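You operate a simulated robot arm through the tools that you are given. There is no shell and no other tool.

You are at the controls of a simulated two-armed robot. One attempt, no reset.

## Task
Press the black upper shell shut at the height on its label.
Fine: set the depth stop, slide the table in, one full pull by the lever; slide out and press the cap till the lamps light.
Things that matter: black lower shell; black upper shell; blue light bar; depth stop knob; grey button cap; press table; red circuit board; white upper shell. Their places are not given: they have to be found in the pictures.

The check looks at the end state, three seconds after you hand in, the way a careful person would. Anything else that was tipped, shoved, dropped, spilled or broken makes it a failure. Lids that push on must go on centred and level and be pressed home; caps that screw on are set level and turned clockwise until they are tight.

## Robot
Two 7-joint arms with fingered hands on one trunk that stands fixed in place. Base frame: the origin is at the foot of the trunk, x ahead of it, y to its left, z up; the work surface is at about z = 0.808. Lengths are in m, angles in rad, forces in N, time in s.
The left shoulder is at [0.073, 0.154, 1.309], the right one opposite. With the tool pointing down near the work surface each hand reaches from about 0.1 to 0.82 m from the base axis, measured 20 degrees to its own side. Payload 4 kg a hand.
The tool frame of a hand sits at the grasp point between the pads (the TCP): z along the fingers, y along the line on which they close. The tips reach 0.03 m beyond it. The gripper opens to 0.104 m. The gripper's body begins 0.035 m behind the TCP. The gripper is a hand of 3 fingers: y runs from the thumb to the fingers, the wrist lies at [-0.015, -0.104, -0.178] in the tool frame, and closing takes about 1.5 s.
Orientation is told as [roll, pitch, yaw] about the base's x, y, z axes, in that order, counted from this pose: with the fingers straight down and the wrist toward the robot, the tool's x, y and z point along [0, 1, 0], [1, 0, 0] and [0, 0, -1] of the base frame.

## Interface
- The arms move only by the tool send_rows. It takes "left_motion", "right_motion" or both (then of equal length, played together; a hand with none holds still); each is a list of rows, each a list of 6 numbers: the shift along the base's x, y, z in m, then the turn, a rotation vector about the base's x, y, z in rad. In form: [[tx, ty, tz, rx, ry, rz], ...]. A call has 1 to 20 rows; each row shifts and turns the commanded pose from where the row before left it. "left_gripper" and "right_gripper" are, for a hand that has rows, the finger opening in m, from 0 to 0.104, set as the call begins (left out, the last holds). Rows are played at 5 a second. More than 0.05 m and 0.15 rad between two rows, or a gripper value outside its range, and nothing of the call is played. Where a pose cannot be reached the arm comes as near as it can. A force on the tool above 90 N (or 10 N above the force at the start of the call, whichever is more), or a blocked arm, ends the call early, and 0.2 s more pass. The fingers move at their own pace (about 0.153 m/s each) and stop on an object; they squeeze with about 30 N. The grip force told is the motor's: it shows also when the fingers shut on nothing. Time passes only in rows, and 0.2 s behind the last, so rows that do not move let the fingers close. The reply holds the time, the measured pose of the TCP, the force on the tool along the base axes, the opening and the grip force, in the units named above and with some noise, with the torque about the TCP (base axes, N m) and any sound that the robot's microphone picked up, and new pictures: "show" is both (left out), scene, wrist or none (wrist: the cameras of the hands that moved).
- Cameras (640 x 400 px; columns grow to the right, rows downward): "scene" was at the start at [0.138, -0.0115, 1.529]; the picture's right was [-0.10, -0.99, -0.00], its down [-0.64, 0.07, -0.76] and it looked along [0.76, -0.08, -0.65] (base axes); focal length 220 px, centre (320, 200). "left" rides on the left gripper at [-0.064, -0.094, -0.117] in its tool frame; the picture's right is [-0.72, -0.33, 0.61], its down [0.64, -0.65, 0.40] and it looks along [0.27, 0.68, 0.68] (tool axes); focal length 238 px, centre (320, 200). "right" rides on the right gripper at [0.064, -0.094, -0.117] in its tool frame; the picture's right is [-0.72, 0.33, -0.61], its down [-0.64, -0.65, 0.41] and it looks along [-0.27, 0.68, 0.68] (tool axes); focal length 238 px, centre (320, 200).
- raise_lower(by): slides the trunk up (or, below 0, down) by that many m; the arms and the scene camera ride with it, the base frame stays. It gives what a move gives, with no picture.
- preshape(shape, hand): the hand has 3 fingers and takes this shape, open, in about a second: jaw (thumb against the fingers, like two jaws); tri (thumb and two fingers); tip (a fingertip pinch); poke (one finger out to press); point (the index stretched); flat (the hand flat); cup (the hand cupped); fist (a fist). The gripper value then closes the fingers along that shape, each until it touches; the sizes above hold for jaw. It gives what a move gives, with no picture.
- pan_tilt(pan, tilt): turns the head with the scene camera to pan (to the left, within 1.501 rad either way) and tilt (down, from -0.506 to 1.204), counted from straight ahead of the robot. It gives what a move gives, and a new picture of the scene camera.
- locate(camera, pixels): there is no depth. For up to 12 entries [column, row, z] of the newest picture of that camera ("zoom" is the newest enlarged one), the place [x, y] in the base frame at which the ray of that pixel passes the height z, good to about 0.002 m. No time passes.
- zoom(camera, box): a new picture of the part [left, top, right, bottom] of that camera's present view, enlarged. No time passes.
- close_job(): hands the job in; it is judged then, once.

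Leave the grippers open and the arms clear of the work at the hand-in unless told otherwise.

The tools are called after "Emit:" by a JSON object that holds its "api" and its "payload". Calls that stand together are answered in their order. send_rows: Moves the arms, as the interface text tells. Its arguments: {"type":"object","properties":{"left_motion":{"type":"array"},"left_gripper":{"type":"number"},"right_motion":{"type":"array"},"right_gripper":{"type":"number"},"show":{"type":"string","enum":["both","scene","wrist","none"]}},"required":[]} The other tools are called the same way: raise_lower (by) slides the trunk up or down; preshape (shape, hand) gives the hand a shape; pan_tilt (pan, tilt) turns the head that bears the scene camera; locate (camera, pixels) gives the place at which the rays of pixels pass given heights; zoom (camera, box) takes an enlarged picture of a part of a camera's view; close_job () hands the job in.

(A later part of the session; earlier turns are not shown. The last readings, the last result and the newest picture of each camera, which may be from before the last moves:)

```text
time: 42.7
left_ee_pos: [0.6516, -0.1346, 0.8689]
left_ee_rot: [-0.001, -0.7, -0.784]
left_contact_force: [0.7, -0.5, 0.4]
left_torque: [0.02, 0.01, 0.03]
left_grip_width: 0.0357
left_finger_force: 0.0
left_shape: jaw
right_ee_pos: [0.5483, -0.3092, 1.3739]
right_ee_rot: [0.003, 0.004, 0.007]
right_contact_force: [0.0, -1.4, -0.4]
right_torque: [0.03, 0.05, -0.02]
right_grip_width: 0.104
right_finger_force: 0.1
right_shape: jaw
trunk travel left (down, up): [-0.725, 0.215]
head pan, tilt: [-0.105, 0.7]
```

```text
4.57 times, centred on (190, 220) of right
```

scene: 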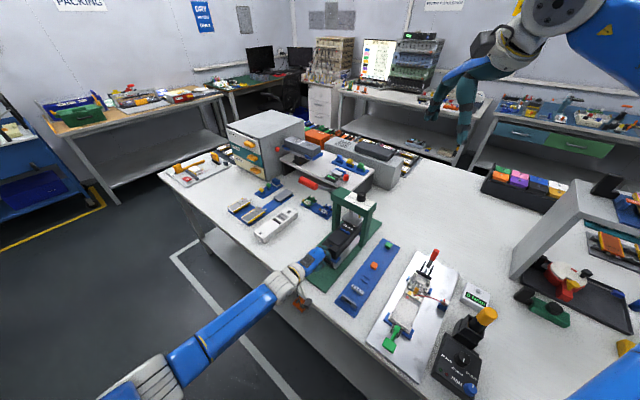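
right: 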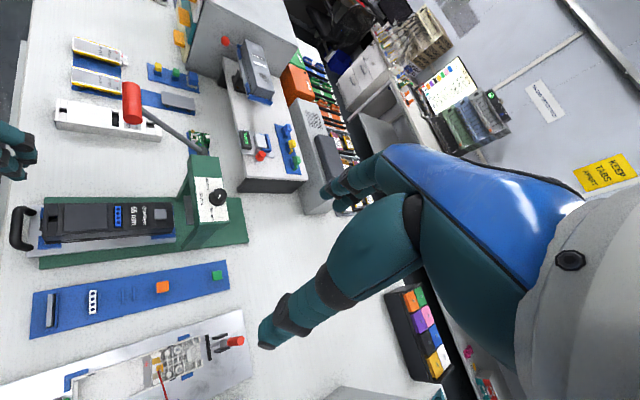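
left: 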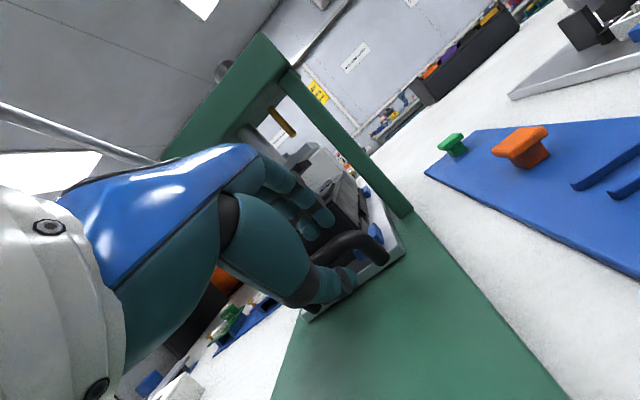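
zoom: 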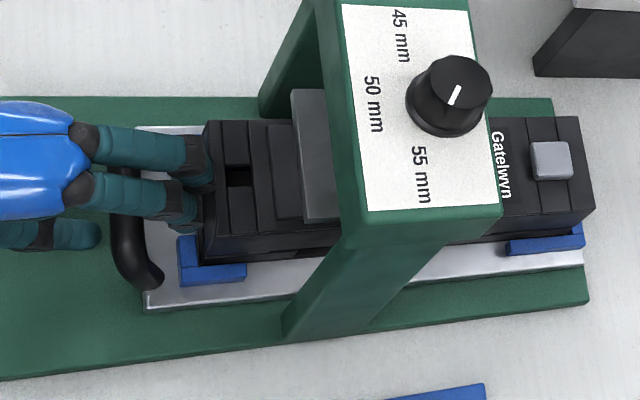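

Released. I'll retreat along the fingers' line, then rise well clear.

Emit:
{"api": "send_rows", "payload": {"left_motion": [[-0.0068, 0.0068, 0.0115, 0, 0, 0], [-0.0091, 0.0091, 0.0153, 0, 0, 0], [-0.0091, 0.0091, 0.0153, 0, 0, 0], [-0.0091, 0.0091, 0.0153, 0, 0, 0], [-0.02, 0.02, 0.03, 0, 0, 0], [-0.02, 0.02, 0.03, 0, 0, 0], [-0.02, 0.02, 0.03, 0, 0, 0]], "left_gripper": 0.036}}

Emit:
{"api": "zoom", "payload": {"camera": "right", "box": [80, 160, 260, 270]}}

Emit:
{"api": "zoom", "payload": {"camera": "scene", "box": [290, 160, 400, 280]}}

Emit:
{"api": "zoom", "payload": {"camera": "left", "box": [0, 0, 420, 300]}}

```text
time: 44.3
left_ee_pos: [0.5563, -0.0402, 1.0176]
left_ee_rot: [-0.002, -0.7, -0.784]
left_contact_force: [0.4, 0.1, -1.0]
left_torque: [0.03, -0.01, 0.02]
left_grip_width: 0.0359
left_finger_force: 0.1
left_shape: jaw
right_ee_pos: [0.547, -0.3076, 1.373]
right_ee_rot: [0.003, 0.002, 0.008]
right_contact_force: [0.6, -0.4, 0.4]
right_torque: [0.01, -0.04, 0.0]
right_grip_width: 0.1041
right_finger_force: 0.0
right_shape: jaw
trunk travel left (down, up): [-0.725, 0.215]
head pan, tilt: [-0.105, 0.7]
```

scene: 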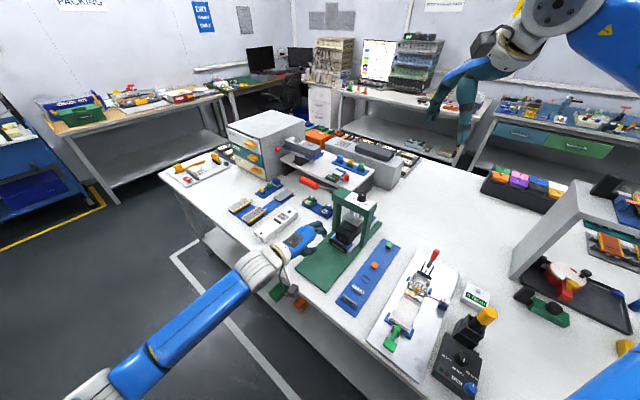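
left: 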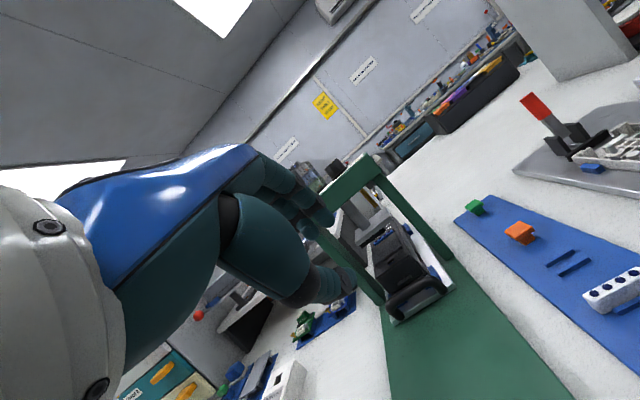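

```text
3.56 times, centred on (170, 215) of right
```

zoom: 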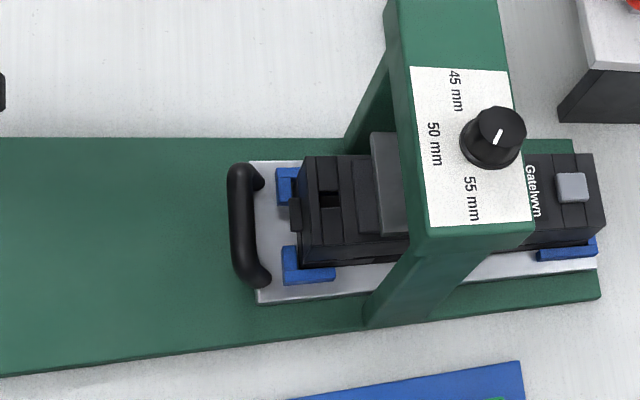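

```text
3.33 times, centred on (345, 220) of scene
```

zoom: 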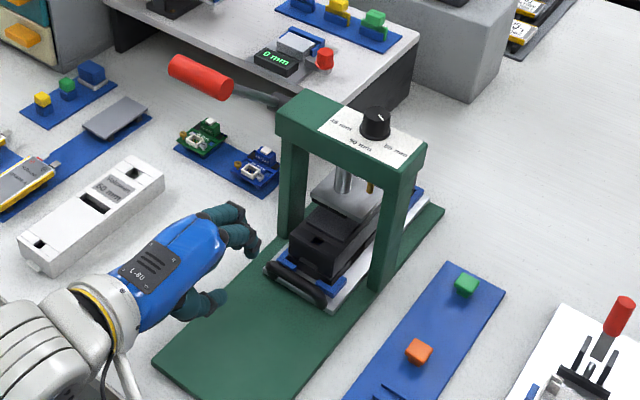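

```text
1.33 times, centred on (210, 150) of left
```

zoom: 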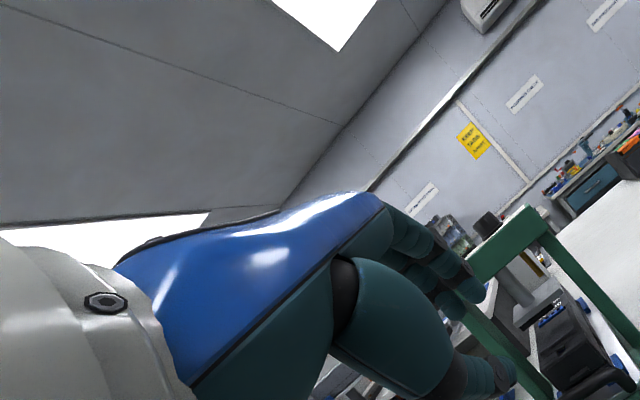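

The table is fully in and the hand is clear. Next is the lever, so I'll measure its hub, rod and grip more precisely from the scene and right cameras.

Emit:
{"api": "zoom", "payload": {"camera": "right", "box": [110, 70, 230, 170]}}

Emit:
{"api": "zoom", "payload": {"camera": "scene", "box": [292, 165, 352, 205]}}

```text
4.00 times, centred on (170, 120) of right
```

zoom: 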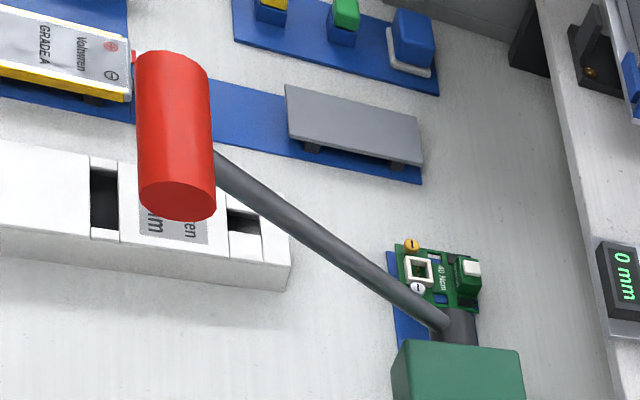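

```text
10.00 times, centred on (322, 185) of scene
```

zoom: 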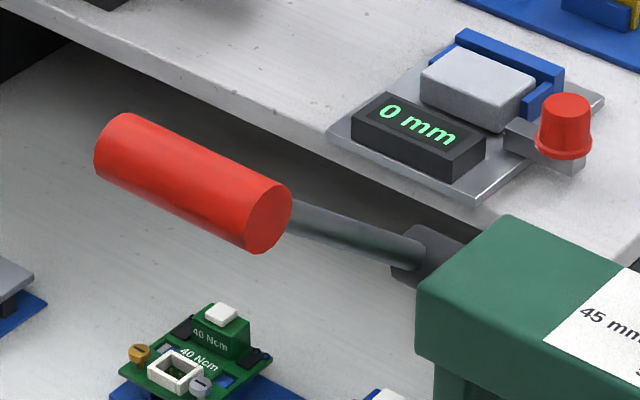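

Emit:
{"api": "locate", "payload": {"camera": "scene", "pixels": [[317, 186.5, 1.1], [317, 186.5, 1.13], [301, 179, 1.1], [301, 179, 1.13], [332.8, 190.2, 1.0], [332.8, 190.2, 1.03]]}}

Emit:
{"api": "locate", "payload": {"camera": "right", "pixels": [[134.5, 120, 1.1], [134.5, 120, 1.13], [133, 87.5, 1.1], [133, 87.5, 1.13], [201.5, 150.5, 1.0], [201.5, 150.5, 1.03]]}}

```text
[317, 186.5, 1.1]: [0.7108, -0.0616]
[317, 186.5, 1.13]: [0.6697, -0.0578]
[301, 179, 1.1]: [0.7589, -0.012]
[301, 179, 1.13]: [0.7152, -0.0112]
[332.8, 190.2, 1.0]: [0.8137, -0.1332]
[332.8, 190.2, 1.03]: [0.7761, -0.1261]
```

```text
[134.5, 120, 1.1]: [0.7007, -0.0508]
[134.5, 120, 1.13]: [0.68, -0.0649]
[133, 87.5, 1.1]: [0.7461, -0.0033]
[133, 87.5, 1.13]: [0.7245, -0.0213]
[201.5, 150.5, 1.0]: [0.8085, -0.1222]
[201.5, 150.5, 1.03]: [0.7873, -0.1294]
```

Lever geometry: grip centre (0.7115, -0.0355, 1.116), pivot about 0.124 m behind and 0.10 m below it, arm ≈0.16 m. A full enclosing grip would clash with the rod as it swings, so I'll press the grip down with nearly closed fingertips nested on top, following the arc. First I'll rise and straighten the hand.

Emit:
{"api": "send_rows", "payload": {"left_motion": [[0, 0, 0.034, 0.085, 0.085, 0], [0, 0, 0.034, 0.085, 0.085, 0], [0, 0, 0.034, 0.085, 0.085, 0], [0, 0, 0.034, 0.085, 0.085, 0], [0, 0, 0.034, 0.085, 0.085, 0]], "left_gripper": 0.012, "show": "none"}}

Emit:
{"api": "send_rows", "payload": {"left_motion": [[0.035, 0.0014, 0.002, 0, 0, 0], [0.035, 0.0014, 0.002, 0, 0, 0], [0.035, 0.0014, 0.002, 0, 0, 0], [0.035, 0.0014, 0.002, 0, 0, 0]], "left_gripper": 0.012}}

Emit:
{"api": "zoom", "payload": {"camera": "scene", "box": [260, 130, 360, 220]}}

Emit:
{"api": "zoom", "payload": {"camera": "right", "box": [60, 20, 240, 180]}}

```text
time: 45.5
left_ee_pos: [0.5564, -0.044, 1.1875]
left_ee_rot: [0.0, -0.095, -0.787]
left_contact_force: [-1.0, -0.1, 0.1]
left_torque: [0.01, -0.02, -0.03]
left_grip_width: 0.0122
left_finger_force: 0.1
left_shape: jaw
right_ee_pos: [0.5485, -0.3119, 1.3725]
right_ee_rot: [0.005, 0.003, 0.008]
right_contact_force: [-0.6, -0.4, -0.1]
right_torque: [-0.02, 0.0, 0.01]
right_grip_width: 0.1039
right_finger_force: 0.2
right_shape: jaw
trunk travel left (down, up): [-0.725, 0.215]
head pan, tilt: [-0.105, 0.7]
```

```text
time: 46.5
left_ee_pos: [0.6986, -0.0362, 1.1957]
left_ee_rot: [0.0, -0.098, -0.786]
left_contact_force: [0.8, 0.0, 0.1]
left_torque: [-0.04, -0.01, 0.0]
left_grip_width: 0.012
left_finger_force: 0.1
left_shape: jaw
right_ee_pos: [0.5489, -0.3117, 1.3728]
right_ee_rot: [0.006, 0.004, 0.007]
right_contact_force: [-0.4, -0.2, 0.7]
right_torque: [0.01, -0.01, 0.0]
right_grip_width: 0.1037
right_finger_force: 0.1
right_shape: jaw
trunk travel left (down, up): [-0.725, 0.215]
head pan, tilt: [-0.105, 0.7]
```

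scene: 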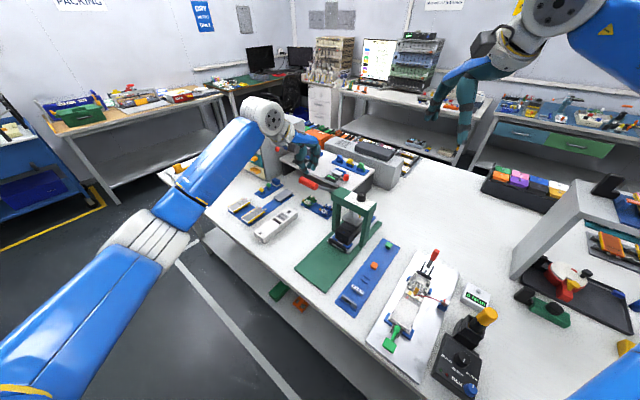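
left: 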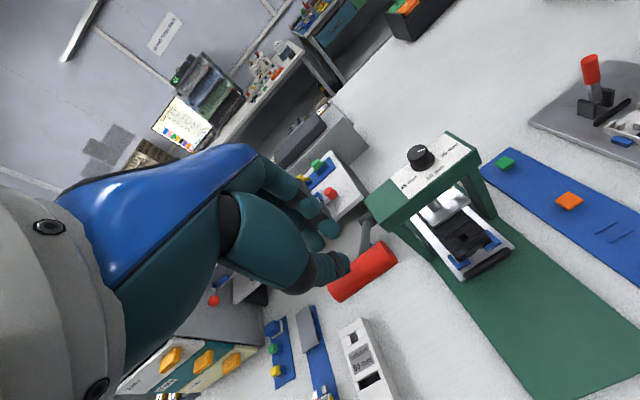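

```text
4.44 times, centred on (310, 175) of scene
```

zoom: 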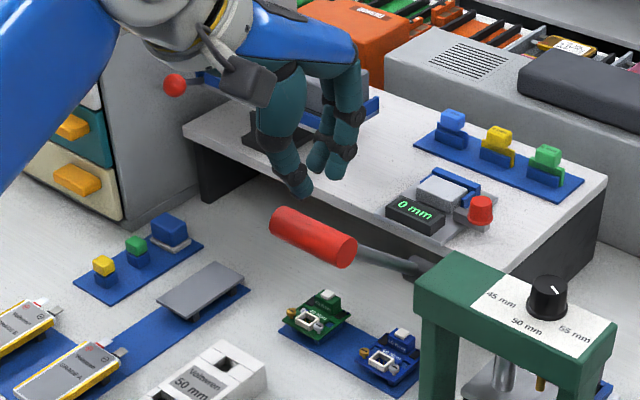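

```text
2.50 times, centred on (150, 100) of right
```

zoom: 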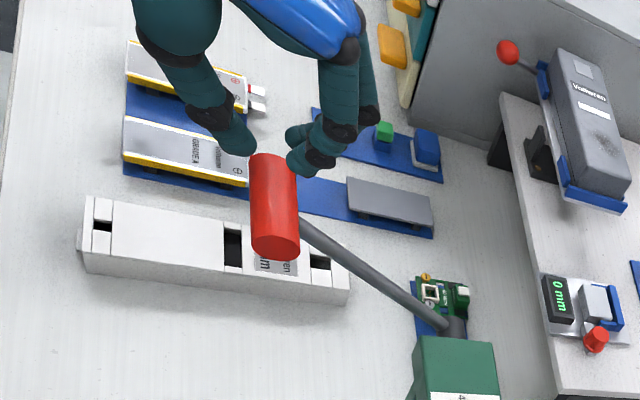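

Reported width 0.012 leaves a gap of about 20 mm at the tips, so I'll close to 0 to make only a shallow groove. I'll centre over the grip and descend until it touches.

Emit:
{"api": "send_rows", "payload": {"left_motion": [[0.0064, 0.0064, 0, 0, 0, 0], [0.001, -0.001, -0.012, 0, 0, 0], [0, 0, -0.012, 0, 0, 0], [0, 0, 0, 0, 0, 0]], "left_gripper": 0.0, "show": "wrist"}}

Emit:
{"api": "zoom", "payload": {"camera": "scene", "box": [280, 140, 350, 210]}}

Emit:
{"api": "zoom", "payload": {"camera": "right", "box": [80, 40, 220, 160]}}

```text
time: 47.5
left_ee_pos: [0.7045, -0.027, 1.1722]
left_ee_rot: [-0.003, -0.1, -0.785]
left_contact_force: [-0.3, 0.2, 0.9]
left_torque: [0.0, 0.02, -0.03]
left_grip_width: 0.0002
left_finger_force: 29.4
left_shape: jaw
right_ee_pos: [0.5463, -0.3091, 1.3737]
right_ee_rot: [0.004, 0.004, 0.007]
right_contact_force: [0.0, -0.3, 0.0]
right_torque: [-0.02, 0.0, -0.02]
right_grip_width: 0.1037
right_finger_force: 0.0
right_shape: jaw
trunk travel left (down, up): [-0.725, 0.215]
head pan, tilt: [-0.105, 0.7]
```

left: 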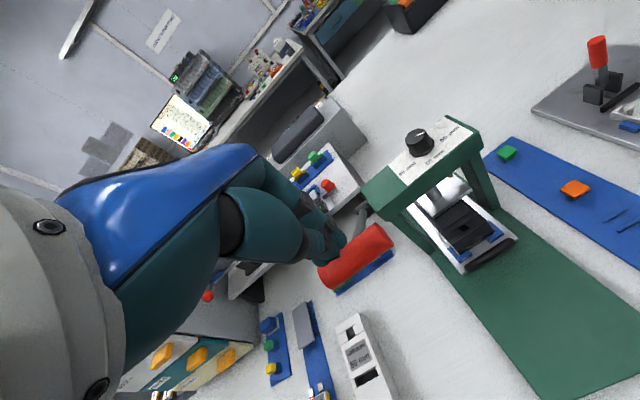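

```text
5.71 times, centred on (315, 175) of scene
```

zoom: 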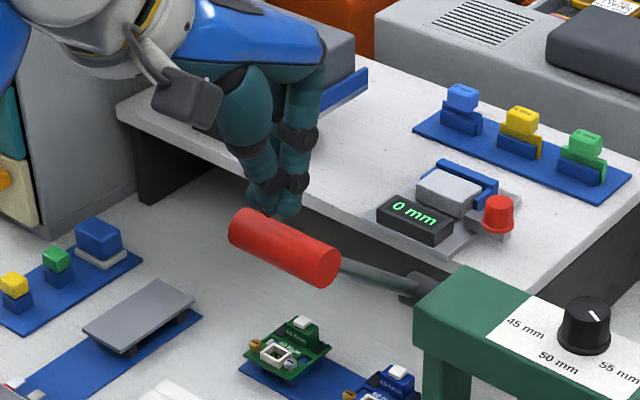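

```text
3.33 times, centred on (150, 100) of right
```

zoom: 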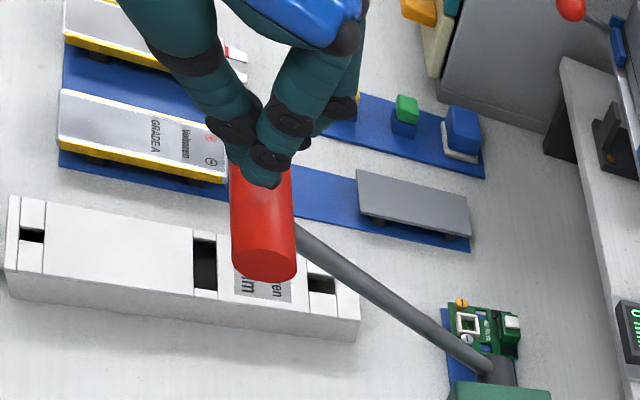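

The closed tips are just above the grip's middle. I'll move a few mm over the top of the grip and lower to contact.

Emit:
{"api": "send_rows", "payload": {"left_motion": [[0.0042, -0.005, 0, 0, 0, 0], [0, 0, -0.008, 0, 0, 0], [0, 0, -0.006, 0, 0, 0], [0, 0, 0, 0, 0, 0]], "left_gripper": 0.0, "show": "wrist"}}

Emit:
{"api": "zoom", "payload": {"camera": "scene", "box": [280, 140, 350, 210]}}

Emit:
{"api": "zoom", "payload": {"camera": "left", "box": [280, 180, 420, 320]}}

Emit:
{"api": "zoom", "payload": {"camera": "right", "box": [80, 40, 220, 160]}}

```text
time: 48.5
left_ee_pos: [0.7081, -0.0343, 1.1569]
left_ee_rot: [0.0, -0.099, -0.786]
left_contact_force: [0.0, 0.5, 1.3]
left_torque: [-0.02, 0.01, 0.02]
left_grip_width: 0.0001
left_finger_force: 30.0
left_shape: jaw
right_ee_pos: [0.5476, -0.31, 1.3735]
right_ee_rot: [0.002, 0.004, 0.007]
right_contact_force: [0.3, 0.3, 0.1]
right_torque: [0.02, 0.0, 0.03]
right_grip_width: 0.1039
right_finger_force: 0.1
right_shape: jaw
trunk travel left (down, up): [-0.725, 0.215]
head pan, tilt: [-0.105, 0.7]
```

left: 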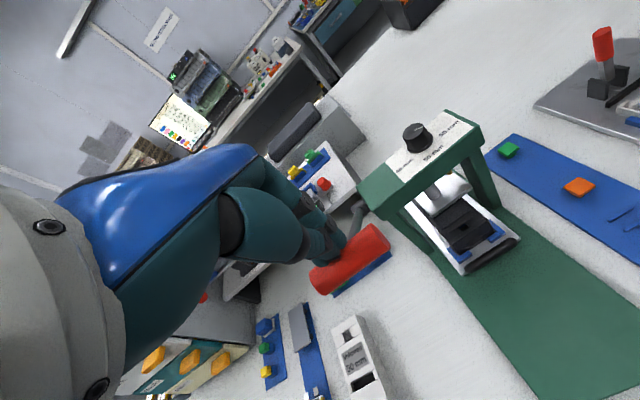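

```text
5.71 times, centred on (315, 175) of scene
```

zoom: 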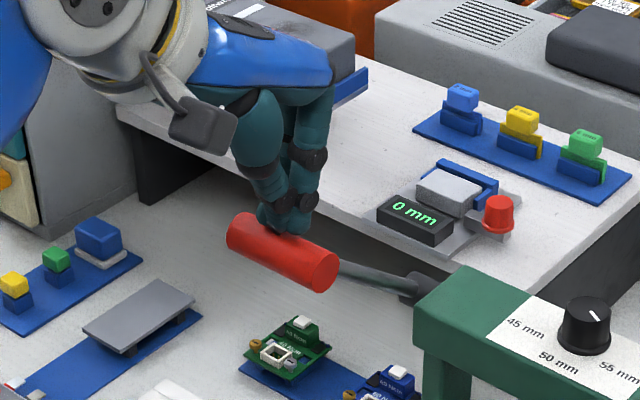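

```text
2.86 times, centred on (350, 250) of left
```

zoom: 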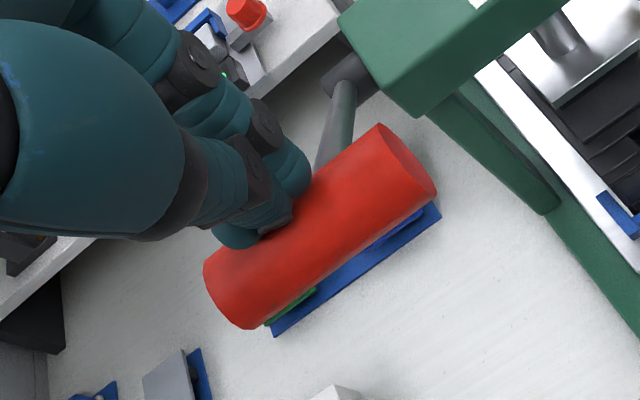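

```text
3.33 times, centred on (150, 100) of right
```

zoom: 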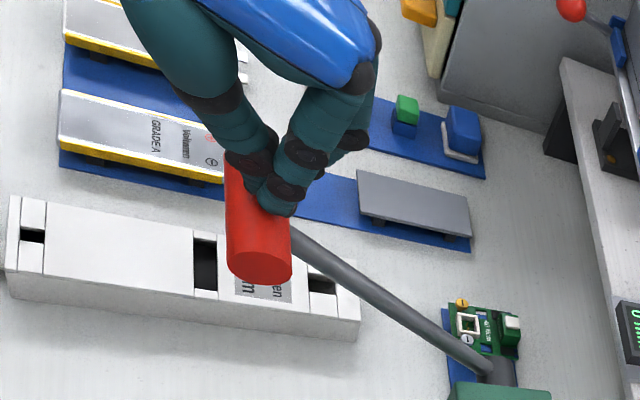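

The fingertips rest on top of the grip and the lever is very light. I'll start the pull, following the arc (down and toward the front), a few steps at a time.

Emit:
{"api": "send_rows", "payload": {"left_motion": [[-0.007, 0.007, -0.011, -0.0283, -0.0283, 0], [-0.0063, 0.0063, -0.0122, -0.0283, -0.0283, 0], [-0.0055, 0.0055, -0.0128, -0.0283, -0.0283, 0]], "left_gripper": 0.0}}

Emit:
{"api": "zoom", "payload": {"camera": "scene", "box": [280, 150, 370, 240]}}

Emit:
{"api": "zoom", "payload": {"camera": "left", "box": [260, 160, 440, 340]}}

Emit:
{"api": "zoom", "payload": {"camera": "right", "box": [80, 40, 240, 200]}}

```text
time: 49.3
left_ee_pos: [0.6891, -0.0139, 1.1207]
left_ee_rot: [-0.001, -0.219, -0.786]
left_contact_force: [0.0, -0.2, 1.1]
left_torque: [0.02, 0.01, 0.0]
left_grip_width: 0.0
left_finger_force: 29.9
left_shape: jaw
right_ee_pos: [0.5477, -0.3083, 1.3733]
right_ee_rot: [0.003, 0.004, 0.007]
right_contact_force: [0.0, 0.2, 0.0]
right_torque: [-0.01, 0.02, 0.0]
right_grip_width: 0.1037
right_finger_force: 0.1
right_shape: jaw
trunk travel left (down, up): [-0.725, 0.215]
head pan, tilt: [-0.105, 0.7]
```

scene: 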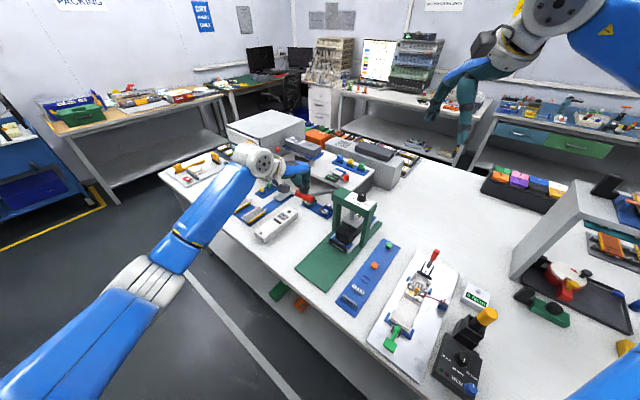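
left: 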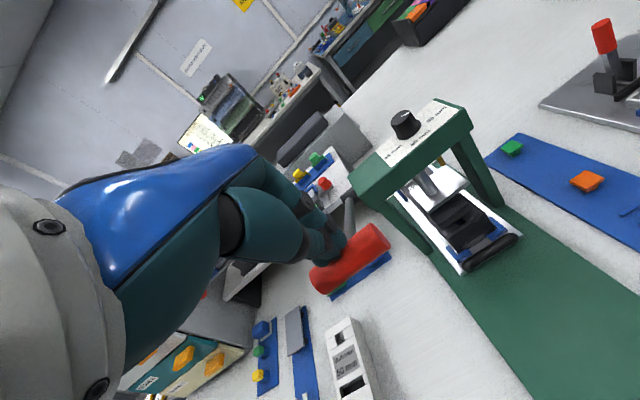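

```text
4.44 times, centred on (325, 195) of scene
```

zoom: 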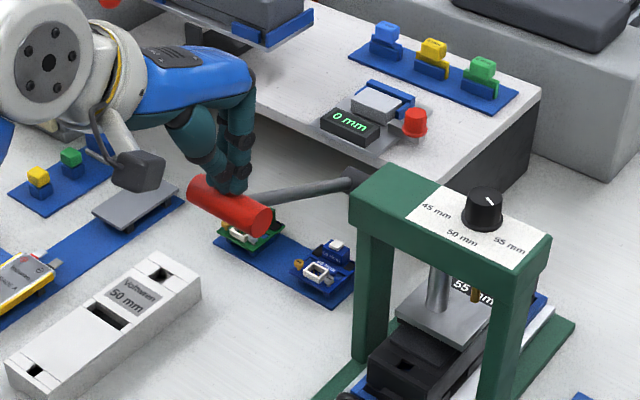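

```text
2.22 times, centred on (350, 250) of left
```

zoom: 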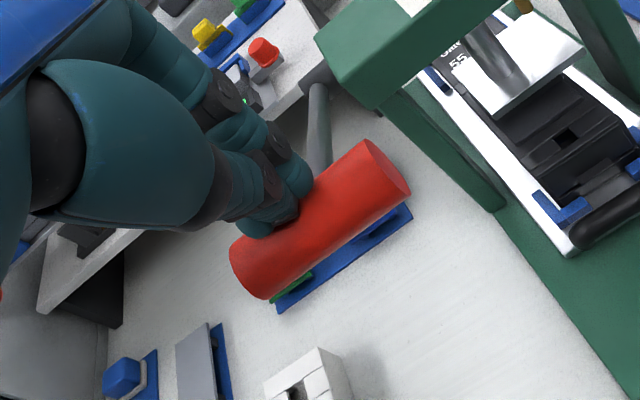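

```text
2.50 times, centred on (160, 120) of right
```

zoom: 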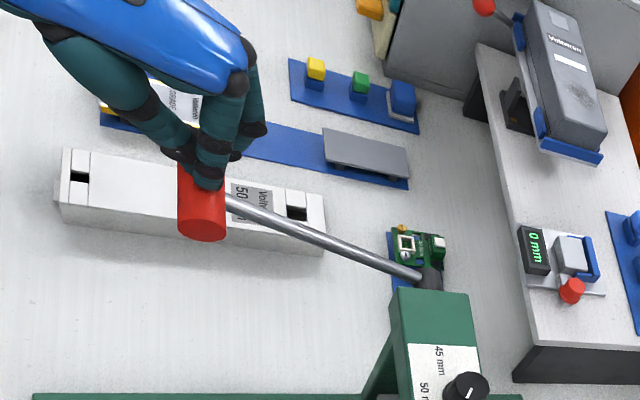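

The lever follows the fingertips nicely (now ~24°). Continuing the pull.

Emit:
{"api": "send_rows", "payload": {"left_motion": [[-0.0047, 0.0047, -0.0134, -0.0283, -0.0283, 0], [-0.0039, 0.0039, -0.0138, -0.0283, -0.0283, 0], [-0.003, 0.003, -0.0142, -0.0283, -0.0283, 0], [-0.0022, 0.0022, -0.0144, -0.0283, -0.0283, 0]], "left_gripper": 0.0}}

Emit:
{"api": "zoom", "payload": {"camera": "scene", "box": [280, 150, 380, 250]}}

Emit:
{"api": "zoom", "payload": {"camera": "left", "box": [260, 140, 480, 340]}}

Emit:
{"api": "zoom", "payload": {"camera": "right", "box": [80, 60, 240, 220]}}

```text
time: 50.3
left_ee_pos: [0.6757, -0.0005, 1.0645]
left_ee_rot: [0.0, -0.38, -0.785]
left_contact_force: [0.1, 0.6, 1.8]
left_torque: [0.03, -0.01, 0.02]
left_grip_width: 0.0
left_finger_force: 30.0
left_shape: jaw
right_ee_pos: [0.5478, -0.3088, 1.3731]
right_ee_rot: [0.004, 0.003, 0.007]
right_contact_force: [-0.5, 0.1, -0.9]
right_torque: [-0.02, 0.01, 0.03]
right_grip_width: 0.1038
right_finger_force: 0.1
right_shape: jaw
trunk travel left (down, up): [-0.725, 0.215]
head pan, tilt: [-0.105, 0.7]
```

scene: 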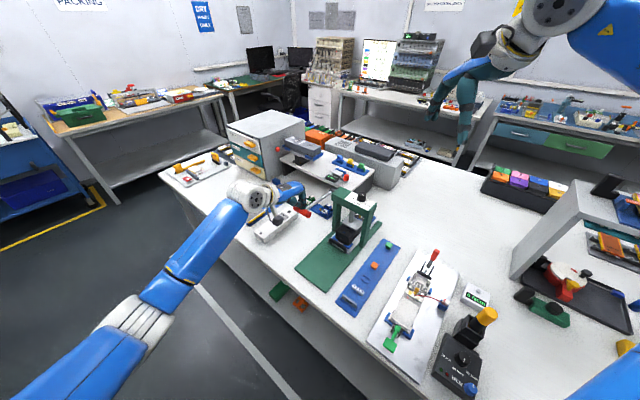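
left: 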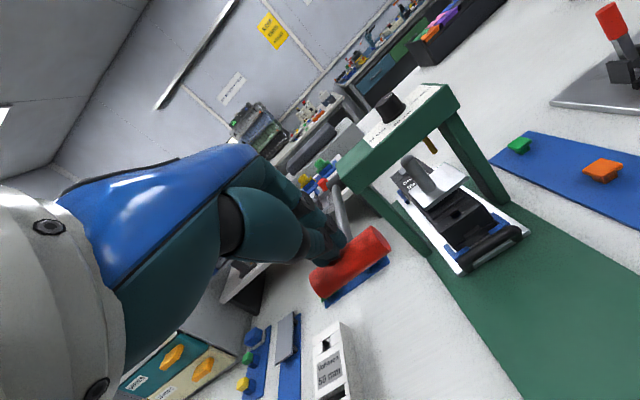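

```text
4.00 times, centred on (330, 200) of scene
```

zoom: 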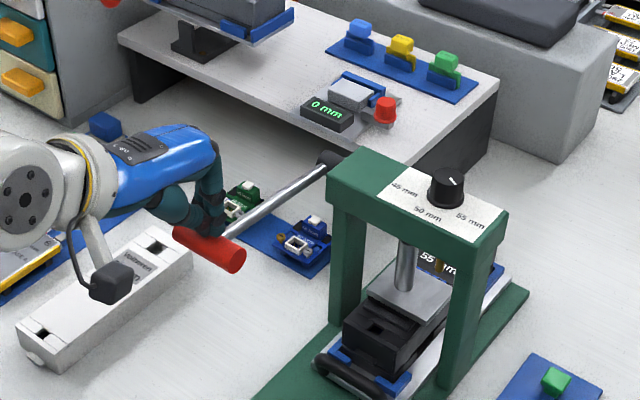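

```text
2.00 times, centred on (370, 240) of left
```

zoom: 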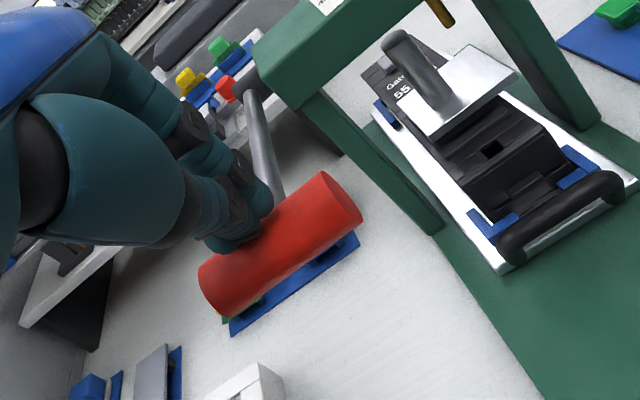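

```text
2.50 times, centred on (160, 140) of right
```

zoom: 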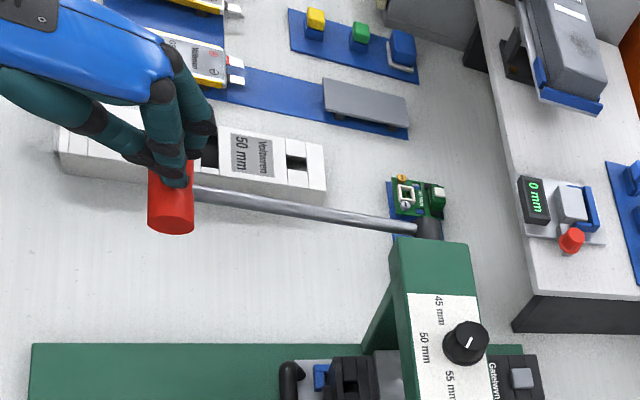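

The ram is coming down towards the shell. Continuing, with a close watch on force.

Emit:
{"api": "send_rows", "payload": {"left_motion": [[-0.0013, 0.0013, -0.0146, -0.0283, -0.0283, 0], [-0.0004, 0.0004, -0.0146, -0.0283, -0.0283, 0]], "left_gripper": 0.0, "show": "wrist"}}

Emit:
{"api": "zoom", "payload": {"camera": "scene", "box": [280, 160, 380, 260]}}

Emit:
{"api": "zoom", "payload": {"camera": "left", "box": [300, 120, 540, 320]}}

```text
time: 50.9
left_ee_pos: [0.6743, 0.0011, 1.0344]
left_ee_rot: [0.0, -0.459, -0.787]
left_contact_force: [-0.5, 0.9, 1.7]
left_torque: [0.0, 0.02, -0.01]
left_grip_width: 0.0
left_finger_force: 29.7
left_shape: jaw
right_ee_pos: [0.547, -0.3096, 1.3724]
right_ee_rot: [0.003, 0.003, 0.008]
right_contact_force: [0.1, 0.0, 0.3]
right_torque: [-0.01, -0.01, -0.02]
right_grip_width: 0.1037
right_finger_force: 0.1
right_shape: jaw
trunk travel left (down, up): [-0.725, 0.215]
head pan, tilt: [-0.105, 0.7]
```

left: 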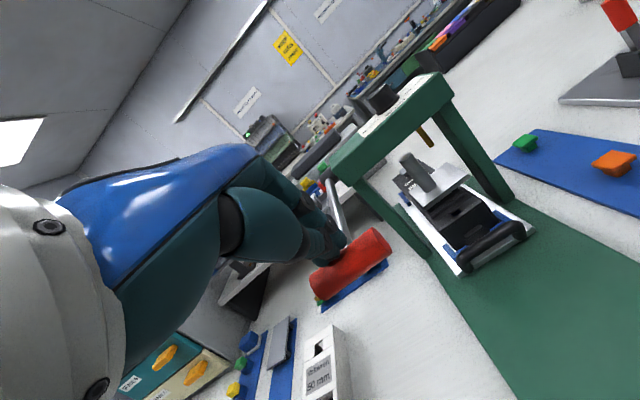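

```text
4.00 times, centred on (330, 210) of scene
```

zoom: 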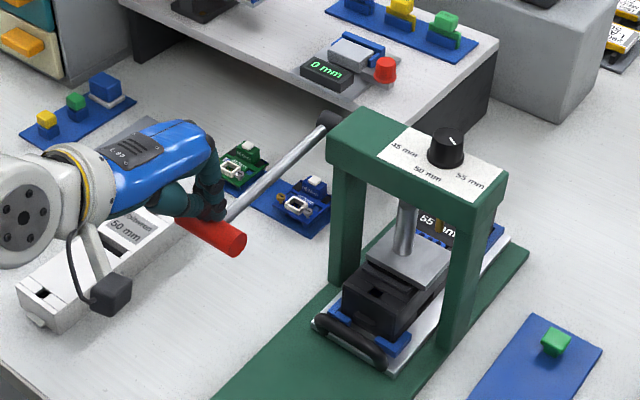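

```text
2.00 times, centred on (420, 220) of left
```

zoom: 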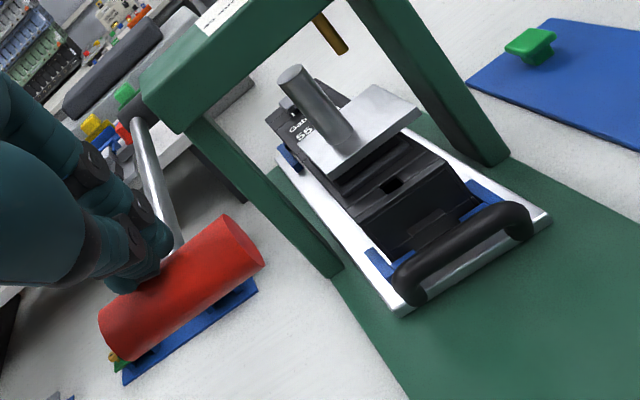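

Still free: about -6° and the plate is not yet on the shell. Continuing.

Emit:
{"api": "send_rows", "payload": {"left_motion": [[0.0004, -0.0004, -0.0146, -0.0283, -0.0283, 0], [0.0013, -0.0013, -0.0144, -0.0283, -0.0283, 0]], "left_gripper": 0.0, "show": "wrist"}}

Emit:
{"api": "zoom", "payload": {"camera": "scene", "box": [280, 160, 380, 260]}}

Emit:
{"api": "zoom", "payload": {"camera": "left", "box": [280, 120, 540, 320]}}

Emit:
{"api": "zoom", "payload": {"camera": "right", "box": [80, 80, 260, 260]}}

```text
time: 51.5
left_ee_pos: [0.674, -0.0033, 1.0193]
left_ee_rot: [0.008, -0.564, -0.789]
left_contact_force: [6.7, -0.2, 37.2]
left_torque: [-0.32, -0.65, 0.0]
left_grip_width: 0.0
left_finger_force: 29.7
left_shape: jaw
right_ee_pos: [0.5413, -0.3097, 1.3766]
right_ee_rot: [0.005, -0.003, 0.007]
right_contact_force: [-0.1, 0.3, -0.1]
right_torque: [-0.01, -0.01, -0.01]
right_grip_width: 0.1037
right_finger_force: 0.0
right_shape: jaw
trunk travel left (down, up): [-0.725, 0.215]
head pan, tilt: [-0.105, 0.7]
```

left: 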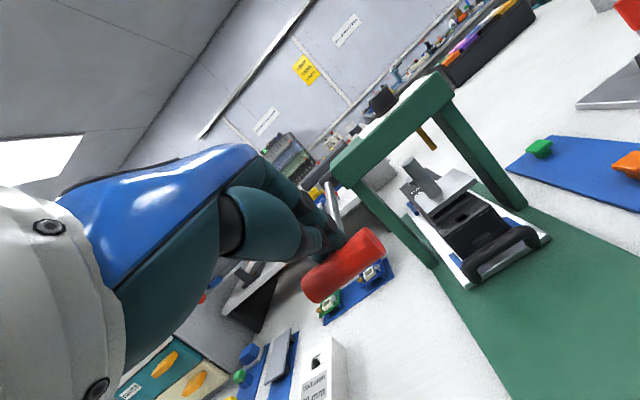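

```text
4.00 times, centred on (330, 210) of scene
```

zoom: 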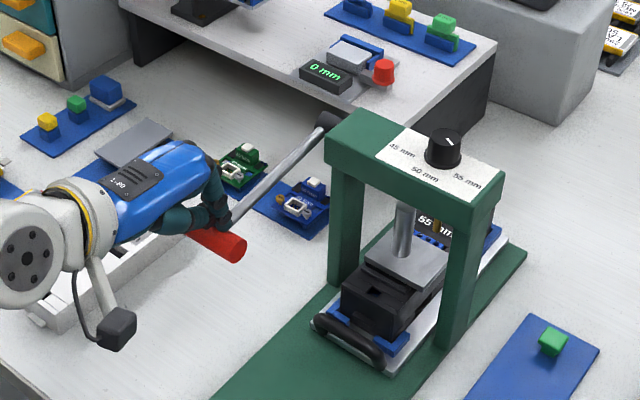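

```text
2.00 times, centred on (410, 220) of left
```

zoom: 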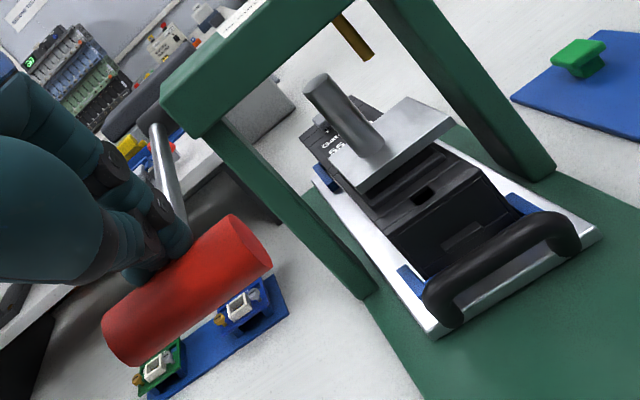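

```text
2.22 times, centred on (170, 170) of right
```

zoom: 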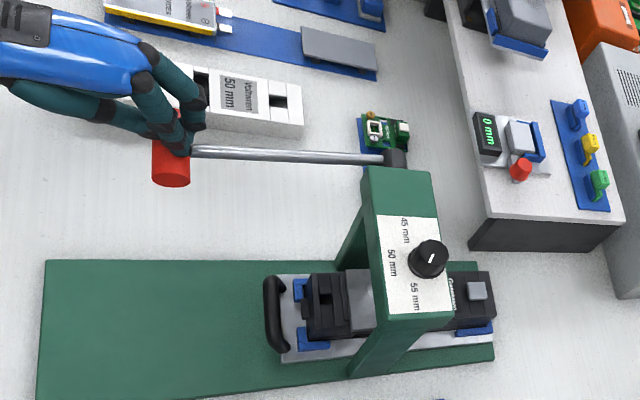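

Resistance is now 37 N: the plate is on the shell. I'll keep pressing straight down along the lever's tangent.

Emit:
{"api": "send_rows", "payload": {"left_motion": [[0.0008, -0.0008, -0.012, 0, 0, 0], [0.0008, -0.0008, -0.012, 0, 0, 0]], "left_gripper": 0.0, "show": "wrist"}}

Emit:
{"api": "zoom", "payload": {"camera": "scene", "box": [280, 160, 380, 260]}}

Emit:
{"api": "zoom", "payload": {"camera": "left", "box": [280, 120, 540, 320]}}

```text
time: 52.1
left_ee_pos: [0.6741, -0.0041, 1.0158]
left_ee_rot: [0.022, -0.599, -0.791]
left_contact_force: [3.1, 5.7, 74.2]
left_torque: [-0.66, -0.83, 0.06]
left_grip_width: 0.0
left_finger_force: 30.0
left_shape: jaw
right_ee_pos: [0.5322, -0.3059, 1.38]
right_ee_rot: [0.002, -0.01, 0.007]
right_contact_force: [0.5, -1.3, 0.4]
right_torque: [0.0, -0.01, -0.01]
right_grip_width: 0.1037
right_finger_force: 0.0
right_shape: jaw
trunk travel left (down, up): [-0.725, 0.215]
head pan, tilt: [-0.105, 0.7]
```

left: 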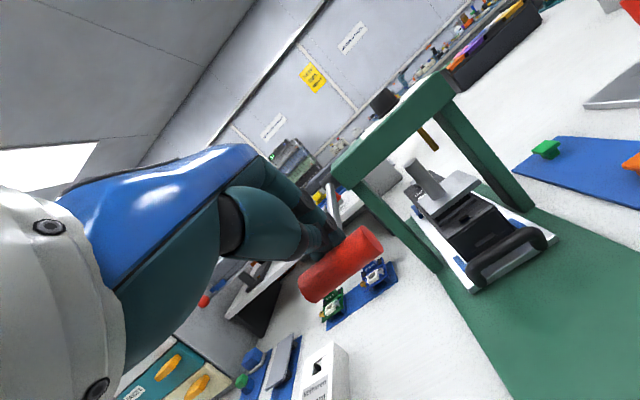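

```text
4.00 times, centred on (330, 210) of scene
```

zoom: 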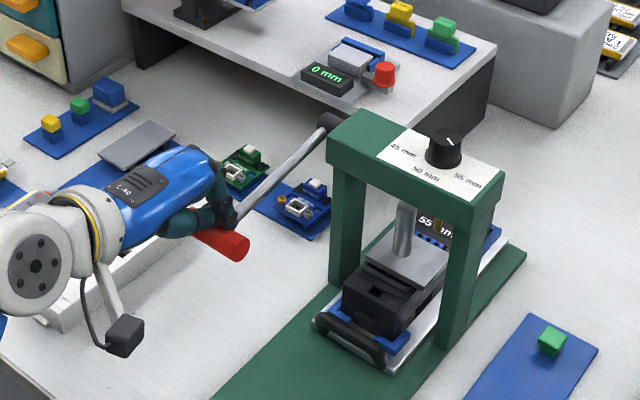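

```text
2.00 times, centred on (410, 220) of left
```

zoom: 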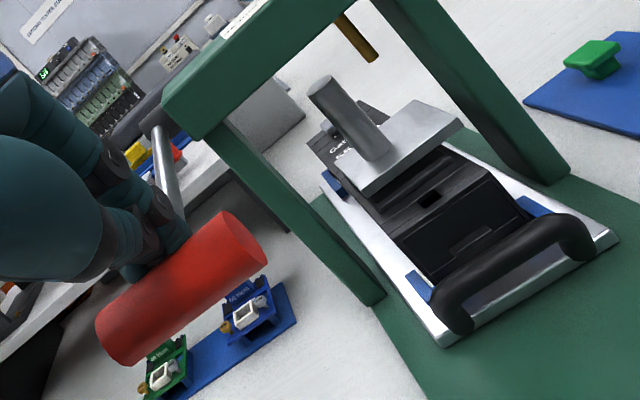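

The force is 74 N and the lever has nearly stopped. I'll check the shell seam and plate closely before going on.

Emit:
{"api": "zoom", "payload": {"camera": "right", "box": [140, 180, 260, 260]}}

Emit:
{"api": "zoom", "payload": {"camera": "scene", "box": [330, 205, 390, 260]}}

Emit:
{"api": "zoom", "payload": {"camera": "left", "box": [400, 150, 540, 290]}}

```text
5.00 times, centred on (200, 220) of right
```

zoom: 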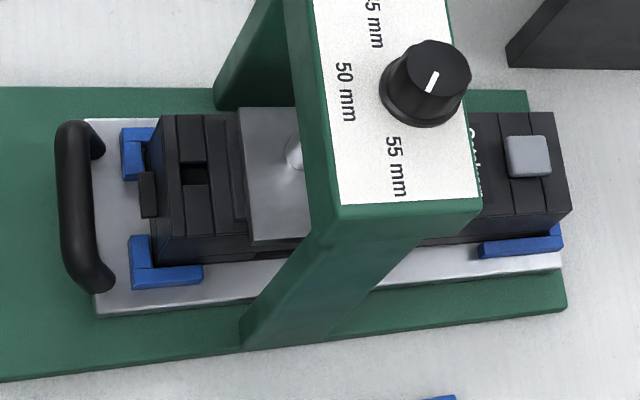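

```text
7.27 times, centred on (360, 232) of scene
```

zoom: 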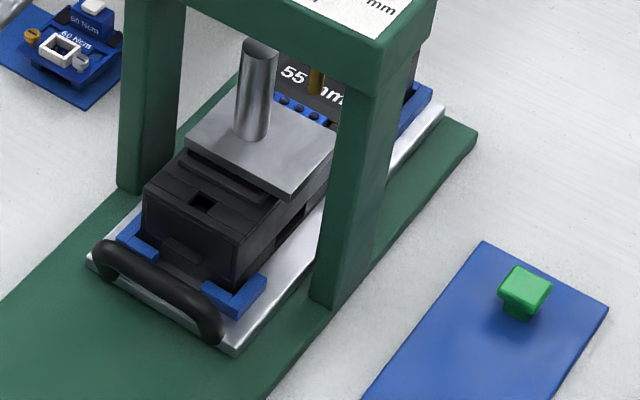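

```text
2.86 times, centred on (470, 220) of left
```

zoom: 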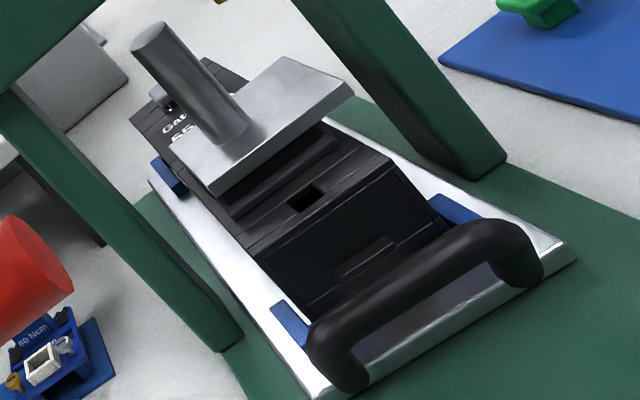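

No click has been heard yet. The plate sits on the shell and the seam may still be open, so I'll add force gradually.

Emit:
{"api": "send_rows", "payload": {"left_motion": [[0.0005, -0.0005, -0.006, 0, 0, 0], [0, 0, 0, 0, 0, 0]], "left_gripper": 0.0, "show": "wrist"}}

Emit:
{"api": "zoom", "payload": {"camera": "left", "box": [280, 150, 540, 330]}}

Emit:
{"api": "zoom", "payload": {"camera": "scene", "box": [280, 160, 380, 260]}}

```text
time: 52.7
left_ee_pos: [0.6783, -0.0093, 0.9952]
left_ee_rot: [0.016, -0.572, -0.792]
left_contact_force: [11.2, -9.0, 46.9]
left_torque: [-0.84, -0.91, -0.04]
left_grip_width: 0.0002
left_finger_force: 30.2
left_shape: jaw
right_ee_pos: [0.5418, -0.3122, 1.3753]
right_ee_rot: [0.005, -0.001, 0.007]
right_contact_force: [0.1, -1.0, 0.3]
right_torque: [0.06, -0.02, -0.02]
right_grip_width: 0.1036
right_finger_force: 0.0
right_shape: jaw
trunk travel left (down, up): [-0.725, 0.215]
head pan, tilt: [-0.105, 0.7]
```

left: 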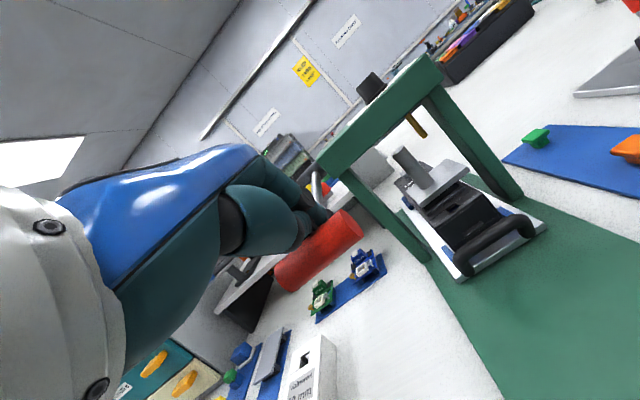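

```text
2.22 times, centred on (410, 240) of left
```

zoom: 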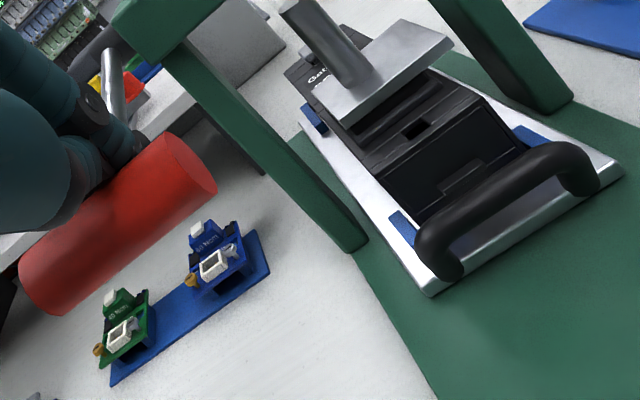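

```text
4.00 times, centred on (330, 210) of scene
```

zoom: 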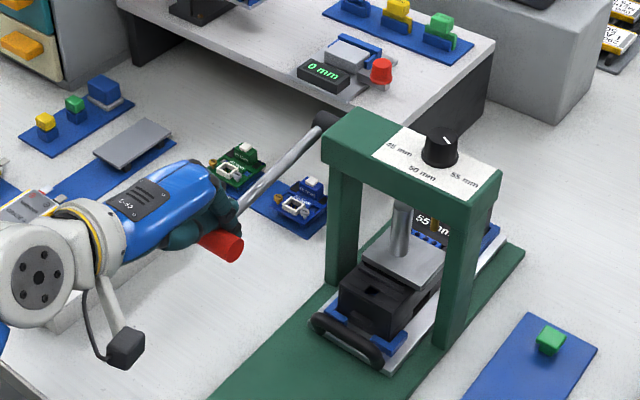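

The fingers slipped over to the rod side of the grip and the force dropped to 47 N. I'll measure how far the plate has come down.

Emit:
{"api": "locate", "payload": {"camera": "scene", "pixels": [[340.5, 224.5, 0.87], [340.5, 224.5, 0.89], [340.5, 224.5, 0.91], [354.5, 231.2, 0.87], [354.5, 231.2, 0.89], [354.5, 231.2, 0.91]]}}

Emit:
{"api": "zoom", "payload": {"camera": "right", "box": [140, 180, 260, 260]}}

Emit:
{"api": "zoom", "payload": {"camera": "scene", "box": [330, 205, 390, 260]}}

```text
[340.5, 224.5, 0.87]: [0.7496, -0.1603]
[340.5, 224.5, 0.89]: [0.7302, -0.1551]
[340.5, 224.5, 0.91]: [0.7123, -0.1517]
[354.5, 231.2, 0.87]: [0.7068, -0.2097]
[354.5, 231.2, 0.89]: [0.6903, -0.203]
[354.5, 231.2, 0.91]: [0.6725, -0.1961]
```

```text
5.00 times, centred on (200, 220) of right
```

zoom: 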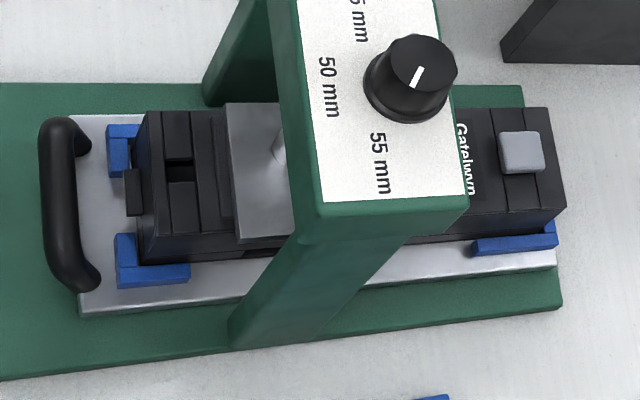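

```text
7.27 times, centred on (360, 232) of scene
```

zoom: 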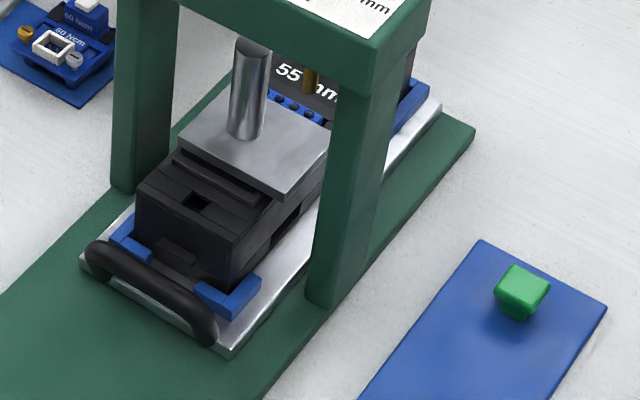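

The plate's top is now at about z≈0.888, down from 0.93. I can't yet tell whether that is the depth stop. I'll press a little more through the rod, right beside the grip, and see whether the lever still moves.

Emit:
{"api": "send_rows", "payload": {"left_motion": [[0, 0, -0.006, 0, 0, 0], [0, 0, -0.006, 0, 0, 0]], "left_gripper": 0.0, "show": "wrist"}}

Emit:
{"api": "zoom", "payload": {"camera": "left", "box": [280, 150, 540, 330]}}

Emit:
{"api": "zoom", "payload": {"camera": "scene", "box": [280, 160, 380, 260]}}

```text
time: 53.3
left_ee_pos: [0.6771, -0.0088, 0.9921]
left_ee_rot: [0.021, -0.588, -0.793]
left_contact_force: [11.4, -7.0, 62.6]
left_torque: [-1.05, -1.09, 0.02]
left_grip_width: 0.0002
left_finger_force: 29.9
left_shape: jaw
right_ee_pos: [0.5373, -0.3115, 1.3772]
right_ee_rot: [0.006, -0.006, 0.007]
right_contact_force: [-0.2, 0.7, 0.1]
right_torque: [0.01, -0.01, -0.02]
right_grip_width: 0.1036
right_finger_force: 0.0
right_shape: jaw
trunk travel left (down, up): [-0.725, 0.215]
head pan, tilt: [-0.105, 0.7]
```

left: 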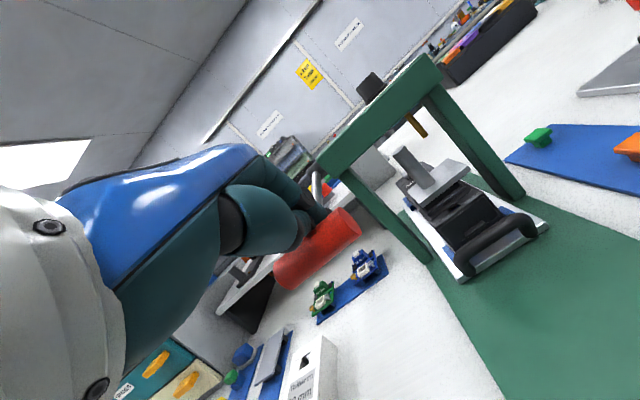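

```text
2.22 times, centred on (410, 240) of left
```

zoom: 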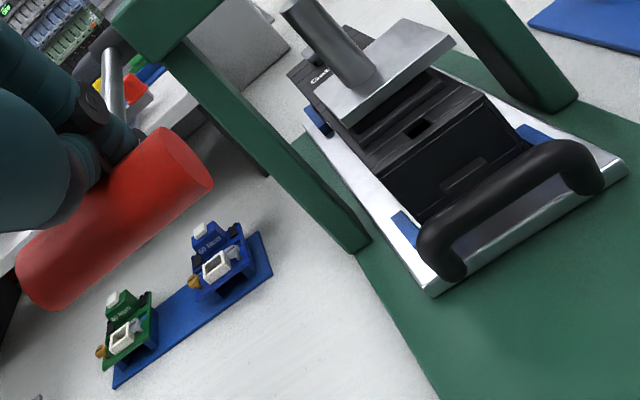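

```text
4.00 times, centred on (330, 210) of scene
```

zoom: 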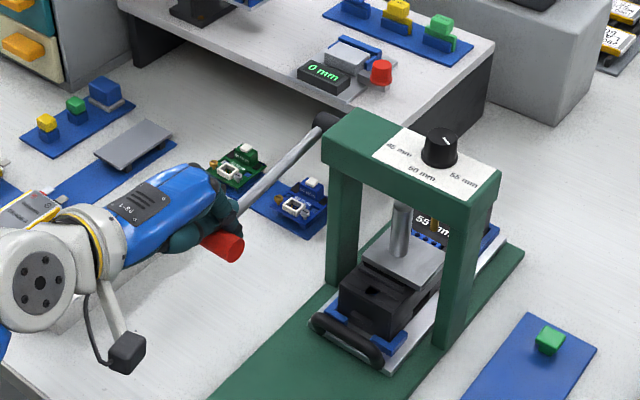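

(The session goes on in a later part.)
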